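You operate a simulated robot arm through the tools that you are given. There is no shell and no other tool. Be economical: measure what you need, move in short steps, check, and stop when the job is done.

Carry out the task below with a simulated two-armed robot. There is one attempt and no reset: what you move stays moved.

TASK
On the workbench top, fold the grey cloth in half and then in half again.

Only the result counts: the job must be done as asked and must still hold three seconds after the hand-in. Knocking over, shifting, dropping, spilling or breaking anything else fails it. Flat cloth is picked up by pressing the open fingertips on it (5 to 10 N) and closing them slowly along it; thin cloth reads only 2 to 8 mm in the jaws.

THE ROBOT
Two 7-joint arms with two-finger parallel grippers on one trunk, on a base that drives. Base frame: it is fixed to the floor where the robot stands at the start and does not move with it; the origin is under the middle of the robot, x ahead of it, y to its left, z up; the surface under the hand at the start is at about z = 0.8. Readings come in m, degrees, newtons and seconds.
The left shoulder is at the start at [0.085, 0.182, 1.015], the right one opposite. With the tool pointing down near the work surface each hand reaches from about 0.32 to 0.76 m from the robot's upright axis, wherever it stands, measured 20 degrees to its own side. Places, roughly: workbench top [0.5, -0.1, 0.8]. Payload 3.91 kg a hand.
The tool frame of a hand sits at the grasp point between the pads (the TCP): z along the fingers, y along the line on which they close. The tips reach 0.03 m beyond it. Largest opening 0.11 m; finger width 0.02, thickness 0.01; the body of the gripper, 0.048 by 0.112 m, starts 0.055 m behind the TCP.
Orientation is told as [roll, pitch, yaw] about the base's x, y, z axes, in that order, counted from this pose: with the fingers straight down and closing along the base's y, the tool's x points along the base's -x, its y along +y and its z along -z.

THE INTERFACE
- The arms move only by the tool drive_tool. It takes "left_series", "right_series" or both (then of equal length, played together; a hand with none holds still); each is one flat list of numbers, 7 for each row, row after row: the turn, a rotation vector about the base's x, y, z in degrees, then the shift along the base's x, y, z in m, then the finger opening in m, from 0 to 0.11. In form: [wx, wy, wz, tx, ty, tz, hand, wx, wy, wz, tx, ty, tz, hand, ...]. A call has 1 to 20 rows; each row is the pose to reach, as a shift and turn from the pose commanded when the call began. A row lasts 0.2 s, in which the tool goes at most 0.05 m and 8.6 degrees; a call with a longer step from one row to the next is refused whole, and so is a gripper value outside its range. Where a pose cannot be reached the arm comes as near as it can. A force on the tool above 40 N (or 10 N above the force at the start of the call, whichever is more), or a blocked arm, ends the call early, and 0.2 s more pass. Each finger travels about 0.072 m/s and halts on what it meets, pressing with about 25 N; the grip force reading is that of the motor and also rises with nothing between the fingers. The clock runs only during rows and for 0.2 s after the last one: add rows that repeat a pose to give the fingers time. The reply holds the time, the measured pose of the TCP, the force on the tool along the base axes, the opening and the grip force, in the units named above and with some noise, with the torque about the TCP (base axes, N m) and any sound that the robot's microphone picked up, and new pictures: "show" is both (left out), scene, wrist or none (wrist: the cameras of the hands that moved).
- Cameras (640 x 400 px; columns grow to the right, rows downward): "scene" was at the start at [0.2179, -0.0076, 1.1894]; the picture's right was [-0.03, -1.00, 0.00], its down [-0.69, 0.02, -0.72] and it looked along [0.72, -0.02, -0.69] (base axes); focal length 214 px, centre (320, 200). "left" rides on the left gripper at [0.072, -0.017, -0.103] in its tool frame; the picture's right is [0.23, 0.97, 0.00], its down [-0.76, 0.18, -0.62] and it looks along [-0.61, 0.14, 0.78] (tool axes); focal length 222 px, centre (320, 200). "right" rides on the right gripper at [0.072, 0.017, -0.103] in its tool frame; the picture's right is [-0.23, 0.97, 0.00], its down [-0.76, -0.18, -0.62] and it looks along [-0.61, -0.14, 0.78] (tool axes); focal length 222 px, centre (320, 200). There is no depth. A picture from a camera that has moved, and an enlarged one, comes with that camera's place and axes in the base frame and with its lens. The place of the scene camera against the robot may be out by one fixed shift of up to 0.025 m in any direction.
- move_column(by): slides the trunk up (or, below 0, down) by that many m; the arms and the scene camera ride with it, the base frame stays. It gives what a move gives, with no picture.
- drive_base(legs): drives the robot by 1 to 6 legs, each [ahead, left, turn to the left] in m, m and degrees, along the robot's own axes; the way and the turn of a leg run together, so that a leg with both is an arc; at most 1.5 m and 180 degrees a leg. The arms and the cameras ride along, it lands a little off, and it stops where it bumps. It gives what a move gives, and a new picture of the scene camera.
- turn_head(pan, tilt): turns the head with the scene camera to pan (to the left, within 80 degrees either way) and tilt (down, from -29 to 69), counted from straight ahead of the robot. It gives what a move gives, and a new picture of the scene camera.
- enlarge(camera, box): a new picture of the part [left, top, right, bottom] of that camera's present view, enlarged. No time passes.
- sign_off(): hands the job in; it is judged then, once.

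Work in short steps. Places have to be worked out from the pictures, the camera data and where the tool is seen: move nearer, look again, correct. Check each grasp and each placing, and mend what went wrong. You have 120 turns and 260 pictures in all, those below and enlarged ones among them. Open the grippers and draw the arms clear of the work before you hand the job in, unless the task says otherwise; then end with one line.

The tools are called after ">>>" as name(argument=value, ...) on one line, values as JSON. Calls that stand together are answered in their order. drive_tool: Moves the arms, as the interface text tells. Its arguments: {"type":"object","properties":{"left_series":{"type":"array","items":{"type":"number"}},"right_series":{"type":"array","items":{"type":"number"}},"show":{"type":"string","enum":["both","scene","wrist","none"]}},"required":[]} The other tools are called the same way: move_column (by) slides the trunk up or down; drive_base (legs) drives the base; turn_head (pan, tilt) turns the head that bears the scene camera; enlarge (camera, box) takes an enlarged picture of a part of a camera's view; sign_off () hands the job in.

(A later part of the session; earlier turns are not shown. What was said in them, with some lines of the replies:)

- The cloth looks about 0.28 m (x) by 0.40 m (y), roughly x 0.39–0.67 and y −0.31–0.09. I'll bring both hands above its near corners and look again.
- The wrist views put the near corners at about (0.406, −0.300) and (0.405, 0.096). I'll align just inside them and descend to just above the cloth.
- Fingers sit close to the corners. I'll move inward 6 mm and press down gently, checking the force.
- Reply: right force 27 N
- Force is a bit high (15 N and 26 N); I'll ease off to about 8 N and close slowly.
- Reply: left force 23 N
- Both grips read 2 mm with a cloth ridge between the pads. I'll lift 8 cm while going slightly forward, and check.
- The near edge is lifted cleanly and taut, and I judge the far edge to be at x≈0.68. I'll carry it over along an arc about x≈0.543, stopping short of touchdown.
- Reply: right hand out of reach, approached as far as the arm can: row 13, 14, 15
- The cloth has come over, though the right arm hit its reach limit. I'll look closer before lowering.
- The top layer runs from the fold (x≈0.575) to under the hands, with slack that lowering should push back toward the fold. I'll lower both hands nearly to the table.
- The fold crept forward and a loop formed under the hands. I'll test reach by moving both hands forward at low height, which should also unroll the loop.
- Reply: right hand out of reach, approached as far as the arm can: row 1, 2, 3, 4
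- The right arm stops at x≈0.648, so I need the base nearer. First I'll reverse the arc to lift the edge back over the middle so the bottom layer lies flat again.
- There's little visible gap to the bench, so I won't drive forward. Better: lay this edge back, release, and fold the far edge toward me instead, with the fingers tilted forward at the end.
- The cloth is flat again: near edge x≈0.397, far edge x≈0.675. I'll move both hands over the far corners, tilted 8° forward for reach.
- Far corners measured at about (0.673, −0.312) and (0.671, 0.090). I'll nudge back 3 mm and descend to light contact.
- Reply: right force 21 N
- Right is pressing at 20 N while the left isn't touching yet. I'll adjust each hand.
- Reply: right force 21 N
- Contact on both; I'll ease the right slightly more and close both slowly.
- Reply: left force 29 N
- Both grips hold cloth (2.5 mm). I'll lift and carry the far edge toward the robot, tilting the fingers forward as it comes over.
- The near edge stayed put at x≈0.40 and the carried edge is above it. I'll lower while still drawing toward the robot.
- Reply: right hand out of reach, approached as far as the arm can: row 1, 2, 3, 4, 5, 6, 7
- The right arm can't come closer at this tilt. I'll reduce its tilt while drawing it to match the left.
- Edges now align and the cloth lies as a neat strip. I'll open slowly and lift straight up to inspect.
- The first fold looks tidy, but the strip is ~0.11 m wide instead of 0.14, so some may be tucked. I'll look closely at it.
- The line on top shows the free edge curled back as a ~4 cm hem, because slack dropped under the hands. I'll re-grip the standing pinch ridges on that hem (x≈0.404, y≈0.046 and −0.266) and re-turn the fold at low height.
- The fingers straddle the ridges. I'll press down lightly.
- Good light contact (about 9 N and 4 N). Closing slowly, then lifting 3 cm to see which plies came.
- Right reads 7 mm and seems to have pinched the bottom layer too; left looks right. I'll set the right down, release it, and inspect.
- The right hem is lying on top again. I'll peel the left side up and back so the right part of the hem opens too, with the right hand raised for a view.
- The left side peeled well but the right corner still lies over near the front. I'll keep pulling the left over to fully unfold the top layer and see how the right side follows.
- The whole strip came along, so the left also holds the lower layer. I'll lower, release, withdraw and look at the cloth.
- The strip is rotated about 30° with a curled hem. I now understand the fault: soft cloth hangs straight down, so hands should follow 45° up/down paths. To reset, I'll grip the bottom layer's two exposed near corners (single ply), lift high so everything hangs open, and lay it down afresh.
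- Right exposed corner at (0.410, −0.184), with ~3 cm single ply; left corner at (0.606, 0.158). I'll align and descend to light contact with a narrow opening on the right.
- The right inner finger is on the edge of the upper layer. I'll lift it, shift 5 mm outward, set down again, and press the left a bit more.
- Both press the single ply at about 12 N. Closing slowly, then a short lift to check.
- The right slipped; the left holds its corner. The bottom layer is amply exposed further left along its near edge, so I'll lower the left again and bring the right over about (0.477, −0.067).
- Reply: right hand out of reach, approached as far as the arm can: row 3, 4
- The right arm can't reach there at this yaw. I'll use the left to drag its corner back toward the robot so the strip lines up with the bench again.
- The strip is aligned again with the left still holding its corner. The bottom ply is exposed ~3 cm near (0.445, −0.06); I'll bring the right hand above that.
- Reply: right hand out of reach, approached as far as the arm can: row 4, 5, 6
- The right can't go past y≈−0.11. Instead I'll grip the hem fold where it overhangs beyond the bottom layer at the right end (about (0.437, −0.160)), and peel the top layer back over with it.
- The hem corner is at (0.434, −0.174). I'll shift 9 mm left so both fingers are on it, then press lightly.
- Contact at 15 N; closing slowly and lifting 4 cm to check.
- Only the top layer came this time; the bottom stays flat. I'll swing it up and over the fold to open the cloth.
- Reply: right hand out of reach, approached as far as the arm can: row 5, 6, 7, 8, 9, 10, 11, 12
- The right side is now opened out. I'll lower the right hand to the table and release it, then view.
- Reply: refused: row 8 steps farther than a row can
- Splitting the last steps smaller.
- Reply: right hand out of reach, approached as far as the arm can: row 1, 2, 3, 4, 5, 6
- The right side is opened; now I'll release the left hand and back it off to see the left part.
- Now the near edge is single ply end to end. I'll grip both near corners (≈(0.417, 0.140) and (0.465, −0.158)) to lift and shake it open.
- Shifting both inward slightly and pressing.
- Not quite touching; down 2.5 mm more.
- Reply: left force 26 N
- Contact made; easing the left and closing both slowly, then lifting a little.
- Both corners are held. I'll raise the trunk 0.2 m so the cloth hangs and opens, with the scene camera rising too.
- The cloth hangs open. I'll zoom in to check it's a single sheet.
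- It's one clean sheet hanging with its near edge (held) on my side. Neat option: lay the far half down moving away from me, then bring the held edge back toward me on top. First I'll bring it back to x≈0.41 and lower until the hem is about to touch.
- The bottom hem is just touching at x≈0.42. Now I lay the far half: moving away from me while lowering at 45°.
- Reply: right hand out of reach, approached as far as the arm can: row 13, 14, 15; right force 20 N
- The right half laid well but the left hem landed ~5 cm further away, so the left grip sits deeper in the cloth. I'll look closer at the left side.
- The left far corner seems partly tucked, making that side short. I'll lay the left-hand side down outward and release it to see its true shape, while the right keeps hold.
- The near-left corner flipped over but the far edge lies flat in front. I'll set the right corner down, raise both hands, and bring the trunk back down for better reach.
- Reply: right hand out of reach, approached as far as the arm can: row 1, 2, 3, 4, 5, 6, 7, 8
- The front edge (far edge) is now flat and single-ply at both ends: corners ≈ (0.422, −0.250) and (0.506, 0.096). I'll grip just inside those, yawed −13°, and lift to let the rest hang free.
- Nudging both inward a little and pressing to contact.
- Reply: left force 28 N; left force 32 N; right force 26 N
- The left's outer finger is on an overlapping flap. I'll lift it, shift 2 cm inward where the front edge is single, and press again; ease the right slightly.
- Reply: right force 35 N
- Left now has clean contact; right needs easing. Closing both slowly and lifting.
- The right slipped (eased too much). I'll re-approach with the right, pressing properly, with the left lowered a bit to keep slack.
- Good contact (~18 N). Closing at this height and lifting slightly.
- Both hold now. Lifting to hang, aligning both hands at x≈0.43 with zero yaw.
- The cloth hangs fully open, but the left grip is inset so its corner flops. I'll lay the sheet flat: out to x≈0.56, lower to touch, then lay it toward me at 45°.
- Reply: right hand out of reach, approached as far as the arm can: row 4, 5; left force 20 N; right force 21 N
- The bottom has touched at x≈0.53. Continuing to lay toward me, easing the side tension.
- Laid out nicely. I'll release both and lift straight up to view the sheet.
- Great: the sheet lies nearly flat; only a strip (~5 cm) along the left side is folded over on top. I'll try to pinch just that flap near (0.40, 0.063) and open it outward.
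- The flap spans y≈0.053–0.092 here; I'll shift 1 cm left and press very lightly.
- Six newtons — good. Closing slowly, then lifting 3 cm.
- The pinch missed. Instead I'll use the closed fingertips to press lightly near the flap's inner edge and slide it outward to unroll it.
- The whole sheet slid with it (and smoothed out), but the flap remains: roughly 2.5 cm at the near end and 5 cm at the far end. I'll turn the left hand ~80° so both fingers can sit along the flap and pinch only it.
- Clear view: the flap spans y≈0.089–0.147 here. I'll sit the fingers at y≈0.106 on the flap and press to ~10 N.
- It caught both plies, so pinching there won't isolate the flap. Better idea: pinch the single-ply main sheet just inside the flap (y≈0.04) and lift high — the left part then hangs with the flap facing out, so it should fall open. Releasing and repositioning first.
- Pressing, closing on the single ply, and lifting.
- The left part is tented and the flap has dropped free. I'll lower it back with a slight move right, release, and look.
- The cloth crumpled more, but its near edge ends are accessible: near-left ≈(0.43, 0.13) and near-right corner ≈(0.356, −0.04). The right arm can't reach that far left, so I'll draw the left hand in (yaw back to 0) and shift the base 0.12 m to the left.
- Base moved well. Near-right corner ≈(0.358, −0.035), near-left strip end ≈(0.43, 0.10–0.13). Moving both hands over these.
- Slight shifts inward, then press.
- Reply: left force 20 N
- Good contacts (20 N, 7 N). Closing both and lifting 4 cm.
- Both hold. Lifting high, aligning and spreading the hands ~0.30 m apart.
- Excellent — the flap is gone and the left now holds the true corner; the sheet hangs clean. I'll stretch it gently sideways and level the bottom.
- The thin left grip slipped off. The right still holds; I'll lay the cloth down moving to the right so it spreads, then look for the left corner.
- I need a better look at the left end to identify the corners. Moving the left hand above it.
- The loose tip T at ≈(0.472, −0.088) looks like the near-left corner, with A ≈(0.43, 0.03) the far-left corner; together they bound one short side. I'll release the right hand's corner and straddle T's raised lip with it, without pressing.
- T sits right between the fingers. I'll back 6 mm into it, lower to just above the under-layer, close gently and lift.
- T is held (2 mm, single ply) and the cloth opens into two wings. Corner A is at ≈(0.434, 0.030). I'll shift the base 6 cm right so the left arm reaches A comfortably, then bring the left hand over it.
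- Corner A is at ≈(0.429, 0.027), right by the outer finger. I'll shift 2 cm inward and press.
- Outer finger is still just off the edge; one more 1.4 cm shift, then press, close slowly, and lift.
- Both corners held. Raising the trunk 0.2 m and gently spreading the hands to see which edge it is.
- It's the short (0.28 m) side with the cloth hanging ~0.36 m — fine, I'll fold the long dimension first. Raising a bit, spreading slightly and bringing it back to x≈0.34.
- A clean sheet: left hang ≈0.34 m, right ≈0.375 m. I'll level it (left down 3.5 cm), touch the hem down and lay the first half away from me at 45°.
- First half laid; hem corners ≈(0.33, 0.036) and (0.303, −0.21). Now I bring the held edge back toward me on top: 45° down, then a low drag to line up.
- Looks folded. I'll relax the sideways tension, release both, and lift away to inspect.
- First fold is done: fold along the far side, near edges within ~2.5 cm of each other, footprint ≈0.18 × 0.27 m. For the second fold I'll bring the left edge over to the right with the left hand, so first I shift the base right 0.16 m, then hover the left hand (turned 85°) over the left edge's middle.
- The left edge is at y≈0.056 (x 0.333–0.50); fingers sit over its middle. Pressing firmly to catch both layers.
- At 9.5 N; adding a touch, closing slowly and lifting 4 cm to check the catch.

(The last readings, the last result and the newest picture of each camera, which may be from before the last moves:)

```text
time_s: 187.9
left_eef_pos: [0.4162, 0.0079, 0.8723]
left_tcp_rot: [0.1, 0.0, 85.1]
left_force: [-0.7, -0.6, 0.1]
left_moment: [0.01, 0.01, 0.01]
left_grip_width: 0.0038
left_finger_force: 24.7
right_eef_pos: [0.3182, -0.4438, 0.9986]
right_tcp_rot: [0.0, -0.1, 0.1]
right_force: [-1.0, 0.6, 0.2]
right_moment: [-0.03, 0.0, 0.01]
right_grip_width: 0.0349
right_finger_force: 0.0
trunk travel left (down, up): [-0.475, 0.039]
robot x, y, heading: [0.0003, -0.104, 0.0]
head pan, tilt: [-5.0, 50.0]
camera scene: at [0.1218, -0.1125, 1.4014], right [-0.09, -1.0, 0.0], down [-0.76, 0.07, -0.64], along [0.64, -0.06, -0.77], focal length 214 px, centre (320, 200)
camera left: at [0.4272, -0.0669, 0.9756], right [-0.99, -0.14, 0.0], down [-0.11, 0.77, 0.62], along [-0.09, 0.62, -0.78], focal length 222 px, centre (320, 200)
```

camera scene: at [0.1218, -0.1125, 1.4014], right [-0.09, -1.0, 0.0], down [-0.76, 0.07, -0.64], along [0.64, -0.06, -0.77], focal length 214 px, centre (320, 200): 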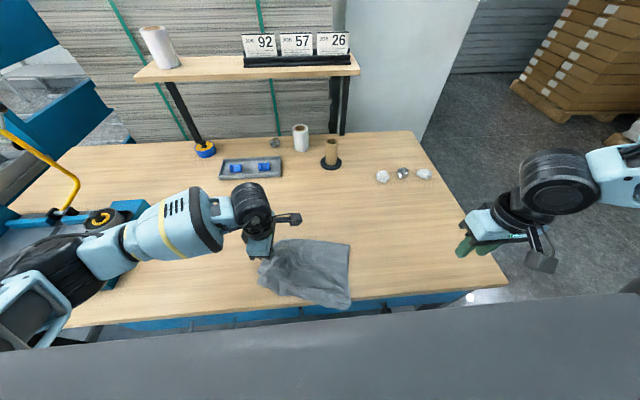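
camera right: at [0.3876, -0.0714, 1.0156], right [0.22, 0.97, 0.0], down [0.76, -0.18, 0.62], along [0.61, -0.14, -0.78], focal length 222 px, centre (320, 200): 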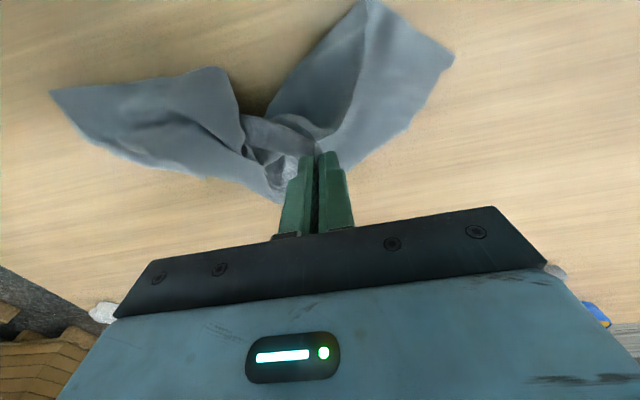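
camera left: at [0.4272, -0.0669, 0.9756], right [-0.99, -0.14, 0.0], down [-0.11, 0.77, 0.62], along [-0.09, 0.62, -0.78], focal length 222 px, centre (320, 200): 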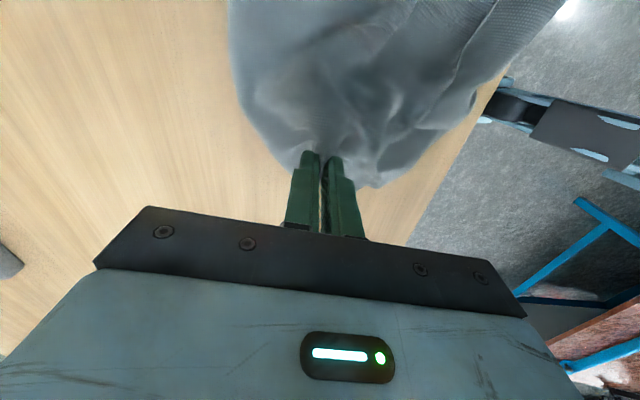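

Both layers are held (3.8 mm). Carrying over: 45° up to the middle (y≈−0.075), then 45° down to the right edge.

>>> drive_tool(left_series=[0, 0, 0, 0, -0.017, 0.016, 0, 0, 0, 0, 0, -0.034, 0.032, 0, 0, 0, 0, 0, -0.05, 0.048, 0, 0, 0, 0, 0, -0.067, 0.063, 0, 0, 0, 0, 0, -0.083, 0.074, 0, 0, 0, 0, 0, -0.098, 0.068, 0, 0, 0, 0, 0, -0.113, 0.056, 0, 0, 0, 0, 0, -0.128, 0.041, 0, 0, 0, 0, 0, -0.143, 0.026, 0, 0, 0, 0, 0, -0.158, 0.011, 0, 0, 0, 0, 0, -0.173, -0.004, 0, 0, 0, 0, 0, -0.188, -0.016, 0, 0, 0, 0, 0, -0.202, -0.024, 0, 0, 0, 0, 0, -0.214, -0.028, 0, 0, 0, 0, 0, -0.214, -0.028, 0], show="scene")

>>> enlarge(camera="scene", box=[240, 220, 420, 330])

```text
time_s: 191.1
left_eef_pos: [0.4165, -0.2065, 0.8426]
left_tcp_rot: [0.0, 0.0, 85.2]
left_force: [-0.2, -0.3, 0.7]
left_moment: [0.03, -0.03, 0.01]
left_grip_width: 0.0035
left_finger_force: 24.8
right_eef_pos: [0.3175, -0.4438, 0.9997]
right_tcp_rot: [0.0, -0.1, 0.1]
right_force: [0.5, 0.3, 1.5]
right_moment: [0.01, 0.01, -0.01]
right_grip_width: 0.035
right_finger_force: 0.0
trunk travel left (down, up): [-0.475, 0.039]
robot x, y, heading: [0.0011, -0.1022, 0.1]
head pan, tilt: [-5.0, 50.0]
camera scene: at [0.1214, -0.1119, 1.4016], right [-0.09, -1.0, 0.0], down [-0.76, 0.07, -0.64], along [0.64, -0.06, -0.77], focal length 214 px, centre (320, 200)
```

scene: 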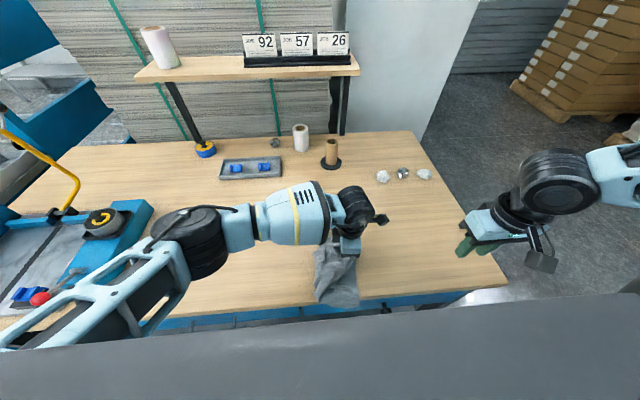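

```text
3.56 times, centred on (330, 275) of scene
camera zoom: at [0.1214, -0.1119, 1.4016], right [-0.09, -1.0, 0.0], down [-0.76, 0.07, -0.64], along [0.64, -0.06, -0.77], focal length 763 px, centre (284, -67)
```

zoom: 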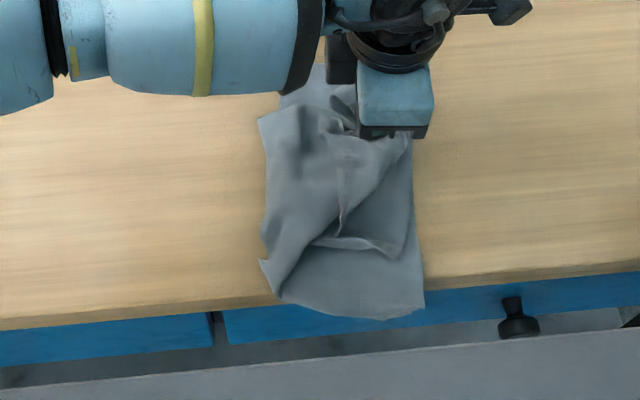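

The second fold lies over nicely. Lowering a touch, releasing, and lifting away to inspect.

>>> drive_tool(left_series=[0, 0, 0, 0, 0, -0.004, 0, 0, 0, 0, 0, 0, -0.004, 0.012, 0, 0, 0, 0, 0, -0.004, 0.025, 0, 0, 0, 0, 0, 0.0, 0.03, 0, 0, 0, 0, 0, 0.03, 0.03, 0, 0, 0, 0, 0.0, 0.07, 0.03, 0, 0, 0, 0, 0.03, 0.11, 0.03, 0, 0, 0, 0, 0.07, 0.13, 0.03, 0, 0, 0, 0, 0.11, 0.15, 0.03, 0, 0, 0, 0, 0.15, 0.16, 0.03], show="none")

>>> enlarge(camera="scene", box=[240, 210, 420, 330])

>>> enlarge(camera="right", box=[340, 0, 640, 220])

```text
time_s: 193.3
left_eef_pos: [0.4168, -0.0553, 1.0013]
left_tcp_rot: [0.0, 0.2, 85.1]
left_force: [-0.5, 0.0, 0.9]
left_moment: [-0.01, -0.01, -0.02]
left_grip_width: 0.0301
left_finger_force: 0.0
right_eef_pos: [0.3163, -0.4424, 0.9996]
right_tcp_rot: [0.0, -0.1, 0.2]
right_force: [0.0, 0.0, 0.4]
right_moment: [-0.03, -0.02, -0.02]
right_grip_width: 0.0351
right_finger_force: 0.2
trunk travel left (down, up): [-0.475, 0.039]
robot x, y, heading: [0.0035, -0.1008, -0.1]
head pan, tilt: [-5.0, 50.0]
```

```text
3.33 times, centred on (330, 270) of scene
camera zoom: at [0.1213, -0.1108, 1.4015], right [-0.09, -1.0, 0.0], down [-0.76, 0.07, -0.64], along [0.64, -0.06, -0.77], focal length 715 px, centre (287, -33)
```

zoom: 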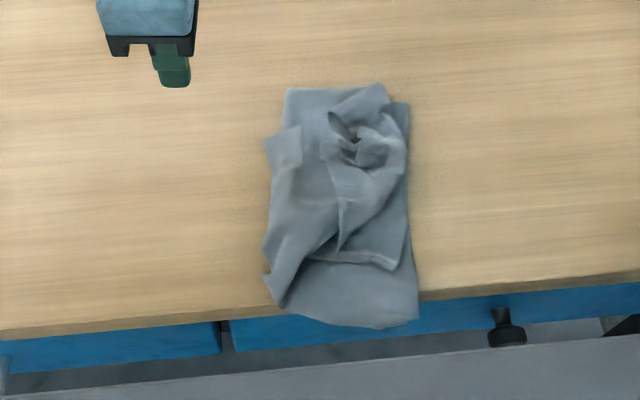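

```text
1.82 times, centred on (490, 110) of right
camera zoom: at [0.2432, -0.4261, 1.1026], right [0.23, 0.97, 0.0], down [0.76, -0.18, 0.62], along [0.61, -0.14, -0.78], focal length 404 px, centre (11, 364)
```

zoom: 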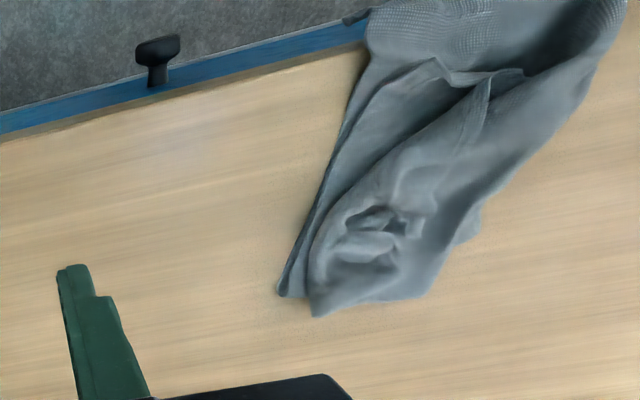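

The cloth is folded into a compact quarter, but its near end reaches the bench edge. I'll press with the open fingertips on the stack and slide the whole bundle ~6 cm away from the edge.

>>> drive_tool(left_series=[0, 0, 0, 0, -0.03, -0.03, 0.05, 0, 0, 0, -0.003, -0.06, -0.06, 0.06, 0, 0, 0, -0.007, -0.08, -0.095, 0.06, 0, 0, 0, -0.007, -0.085, -0.135, 0.06, 0, 0, 0, -0.007, -0.085, -0.158, 0.06, 0, 0, 0, -0.007, -0.085, -0.165, 0.06, 0, 0, 0, 0.003, -0.085, -0.1665, 0.06, 0, 0, 0, 0.013, -0.085, -0.1665, 0.06, 0, 0, 0, 0.023, -0.085, -0.1665, 0.06, 0, 0, 0, 0.033, -0.085, -0.1665, 0.06, 0, 0, 0, 0.043, -0.085, -0.1665, 0.06, 0, 0, 0, 0.053, -0.085, -0.1665, 0.06, 0, 0, 0, 0.053, -0.085, -0.15, 0.06, 0, 0, 0, 0.053, -0.085, -0.11, 0.06, 0, 0, 0, 0.053, -0.06, -0.07, 0.06, 0, 0, 0, 0.053, -0.02, -0.04, 0.06, 0, 0, 0, 0.04, 0.02, -0.02, 0.06], show="none")

>>> enlarge(camera="scene", box=[240, 200, 420, 320])

```text
time_s: 196.9
left_eef_pos: [0.4561, -0.0351, 0.9821]
left_tcp_rot: [-0.2, 0.0, 85.0]
left_force: [0.1, -0.6, 0.1]
left_moment: [0.04, -0.03, -0.04]
left_grip_width: 0.0598
left_finger_force: 0.0
right_eef_pos: [0.317, -0.444, 0.9995]
right_tcp_rot: [0.0, -0.1, 0.0]
right_force: [0.1, -0.3, 0.0]
right_moment: [-0.04, -0.02, 0.02]
right_grip_width: 0.0352
right_finger_force: 0.0
trunk travel left (down, up): [-0.475, 0.039]
robot x, y, heading: [0.0007, -0.102, -0.3]
head pan, tilt: [-5.0, 50.0]
```

```text
3.33 times, centred on (330, 260) of scene
camera zoom: at [0.1207, -0.1109, 1.4016], right [-0.09, -1.0, 0.0], down [-0.76, 0.07, -0.64], along [0.64, -0.06, -0.77], focal length 715 px, centre (287, 0)
```

zoom: 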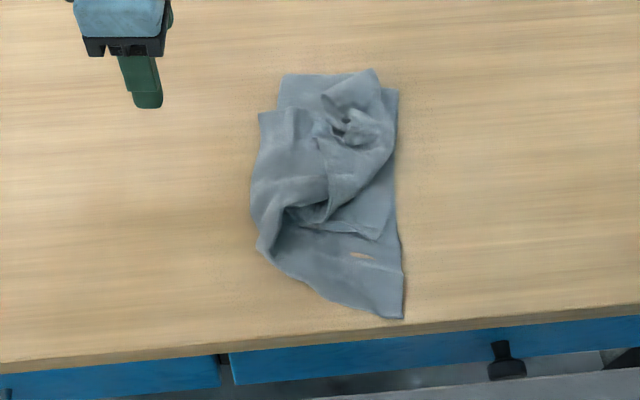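

The bundle is now fully on the bench, about 0.25 × 0.15 m. I'll gently pat down the puffed pinch area near (0.47, −0.20), then withdraw.

>>> drive_tool(left_series=[0, 0, 0, 0.004, -0.04, -0.01, 0.04, 0, 0, 0, 0.008, -0.08, -0.03, 0.03, 0, 0, 0, 0.012, -0.12, -0.05, 0.03, 0, 0, 0, 0.012, -0.155, -0.08, 0.03, 0, 0, 0, 0.012, -0.16, -0.115, 0.03, 0, 0, 0, 0.012, -0.16, -0.135, 0.03, 0, 0, 0, 0.012, -0.16, -0.143, 0.03, 0, 0, 0, 0.012, -0.16, -0.143, 0.03, 0, 0, 0, 0.012, -0.16, -0.12, 0.03, 0, 0, 0, -0.015, -0.16, -0.12, 0.03, 0, 0, 0, -0.04, -0.15, -0.125, 0.03, 0, 0, 0, -0.04, -0.15, -0.143, 0.03, 0, 0, 0, -0.04, -0.15, -0.143, 0.03, 0, 0, 0, -0.04, -0.15, -0.12, 0.03, 0, 0, 0, -0.04, -0.14, -0.08, 0.03, 0, 0, 0, -0.04, -0.11, -0.05, 0.03, 0, 0, 0, -0.04, -0.07, -0.03, 0.03, 0, 0, 0, -0.03, -0.03, -0.01, 0.03, 0, 0, 0, -0.02, 0.01, 0, 0.03], show="none")

>>> enlarge(camera="scene", box=[240, 200, 420, 320])

>>> enlarge(camera="right", box=[300, 0, 640, 220])

```text
time_s: 200.9
left_eef_pos: [0.4333, -0.0237, 0.9821]
left_tcp_rot: [0.0, 0.2, 84.9]
left_force: [-0.7, -0.1, 0.3]
left_moment: [0.0, 0.03, 0.0]
left_grip_width: 0.0302
left_finger_force: 0.1
right_eef_pos: [0.3172, -0.442, 0.9983]
right_tcp_rot: [0.0, -0.1, 0.2]
right_force: [-1.5, 0.4, -1.6]
right_moment: [-0.02, 0.02, -0.03]
right_grip_width: 0.0351
right_finger_force: 0.1
trunk travel left (down, up): [-0.475, 0.039]
robot x, y, heading: [0.0024, -0.1001, -0.1]
head pan, tilt: [-5.0, 50.0]
```

```text
3.33 times, centred on (330, 260) of scene
camera zoom: at [0.1213, -0.1107, 1.4016], right [-0.09, -1.0, 0.0], down [-0.76, 0.07, -0.64], along [0.64, -0.06, -0.77], focal length 715 px, centre (287, 0)
```

zoom: 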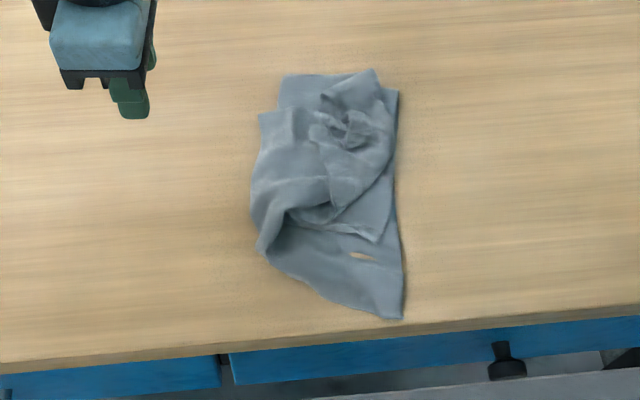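

```text
1.82 times, centred on (470, 110) of right
camera zoom: at [0.2432, -0.4261, 1.1026], right [0.23, 0.97, 0.0], down [0.76, -0.18, 0.62], along [0.61, -0.14, -0.78], focal length 404 px, centre (47, 364)
```

zoom: 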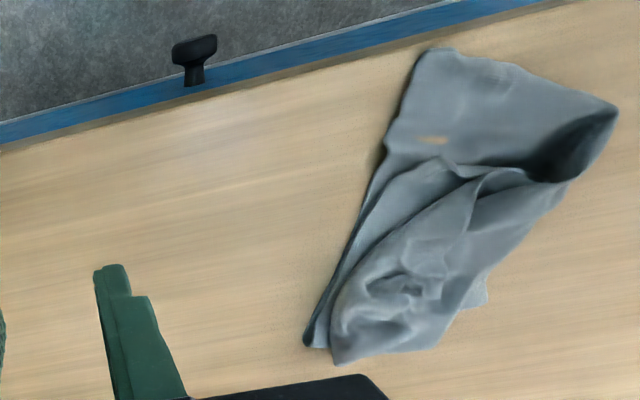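

The cloth is folded in half and in half again, lying on the bench with nothing else disturbed. I'll draw the left arm clear before handing in.

>>> drive_tool(left_series=[0, 0, 0, -0.01, 0.04, 0.02, 0.04, 0, 0, 0, -0.02, 0.08, 0.03, 0.05, 0, 0, 0, -0.03, 0.12, 0.04, 0.06, 0, 0, 0, -0.04, 0.15, 0.05, 0.06, 0, 0, 0, -0.04, 0.15, 0.05, 0.06], show="scene")

```text
time_s: 202.1
left_eef_pos: [0.3961, 0.1222, 1.0304]
left_tcp_rot: [0.1, 0.1, 85.1]
left_force: [0.0, -0.2, -0.1]
left_moment: [-0.01, 0.0, 0.01]
left_grip_width: 0.0601
left_finger_force: 0.1
right_eef_pos: [0.318, -0.4442, 0.9978]
right_tcp_rot: [0.0, 0.1, 0.1]
right_force: [0.6, -0.8, -1.2]
right_moment: [-0.04, 0.03, 0.02]
right_grip_width: 0.035
right_finger_force: 0.1
trunk travel left (down, up): [-0.475, 0.039]
robot x, y, heading: [-0.001, -0.0964, 0.0]
head pan, tilt: [-5.0, 50.0]
camera scene: at [0.1218, -0.1128, 1.4015], right [-0.09, -1.0, 0.0], down [-0.76, 0.07, -0.64], along [0.64, -0.06, -0.77], focal length 214 px, centre (320, 200)
```

scene: 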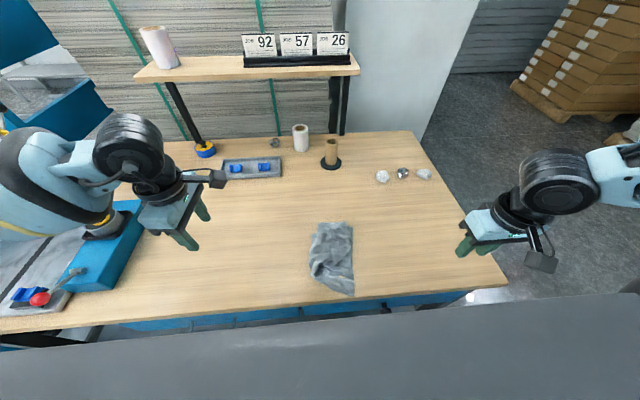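

Everything else is undisturbed, both grippers are open and the arms are clear; handing in.

>>> sign_off()

```text
The job is handed in.
```

The grey cloth is folded in half and then in half again on the workbench, but not neatly. The second fold is skewed and the stack is rumpled: it measures about 0.25 × 0.15 m, where a clean quarter would be 0.20 × 0.14 m. Nothing else was moved, as far as the pictures show.
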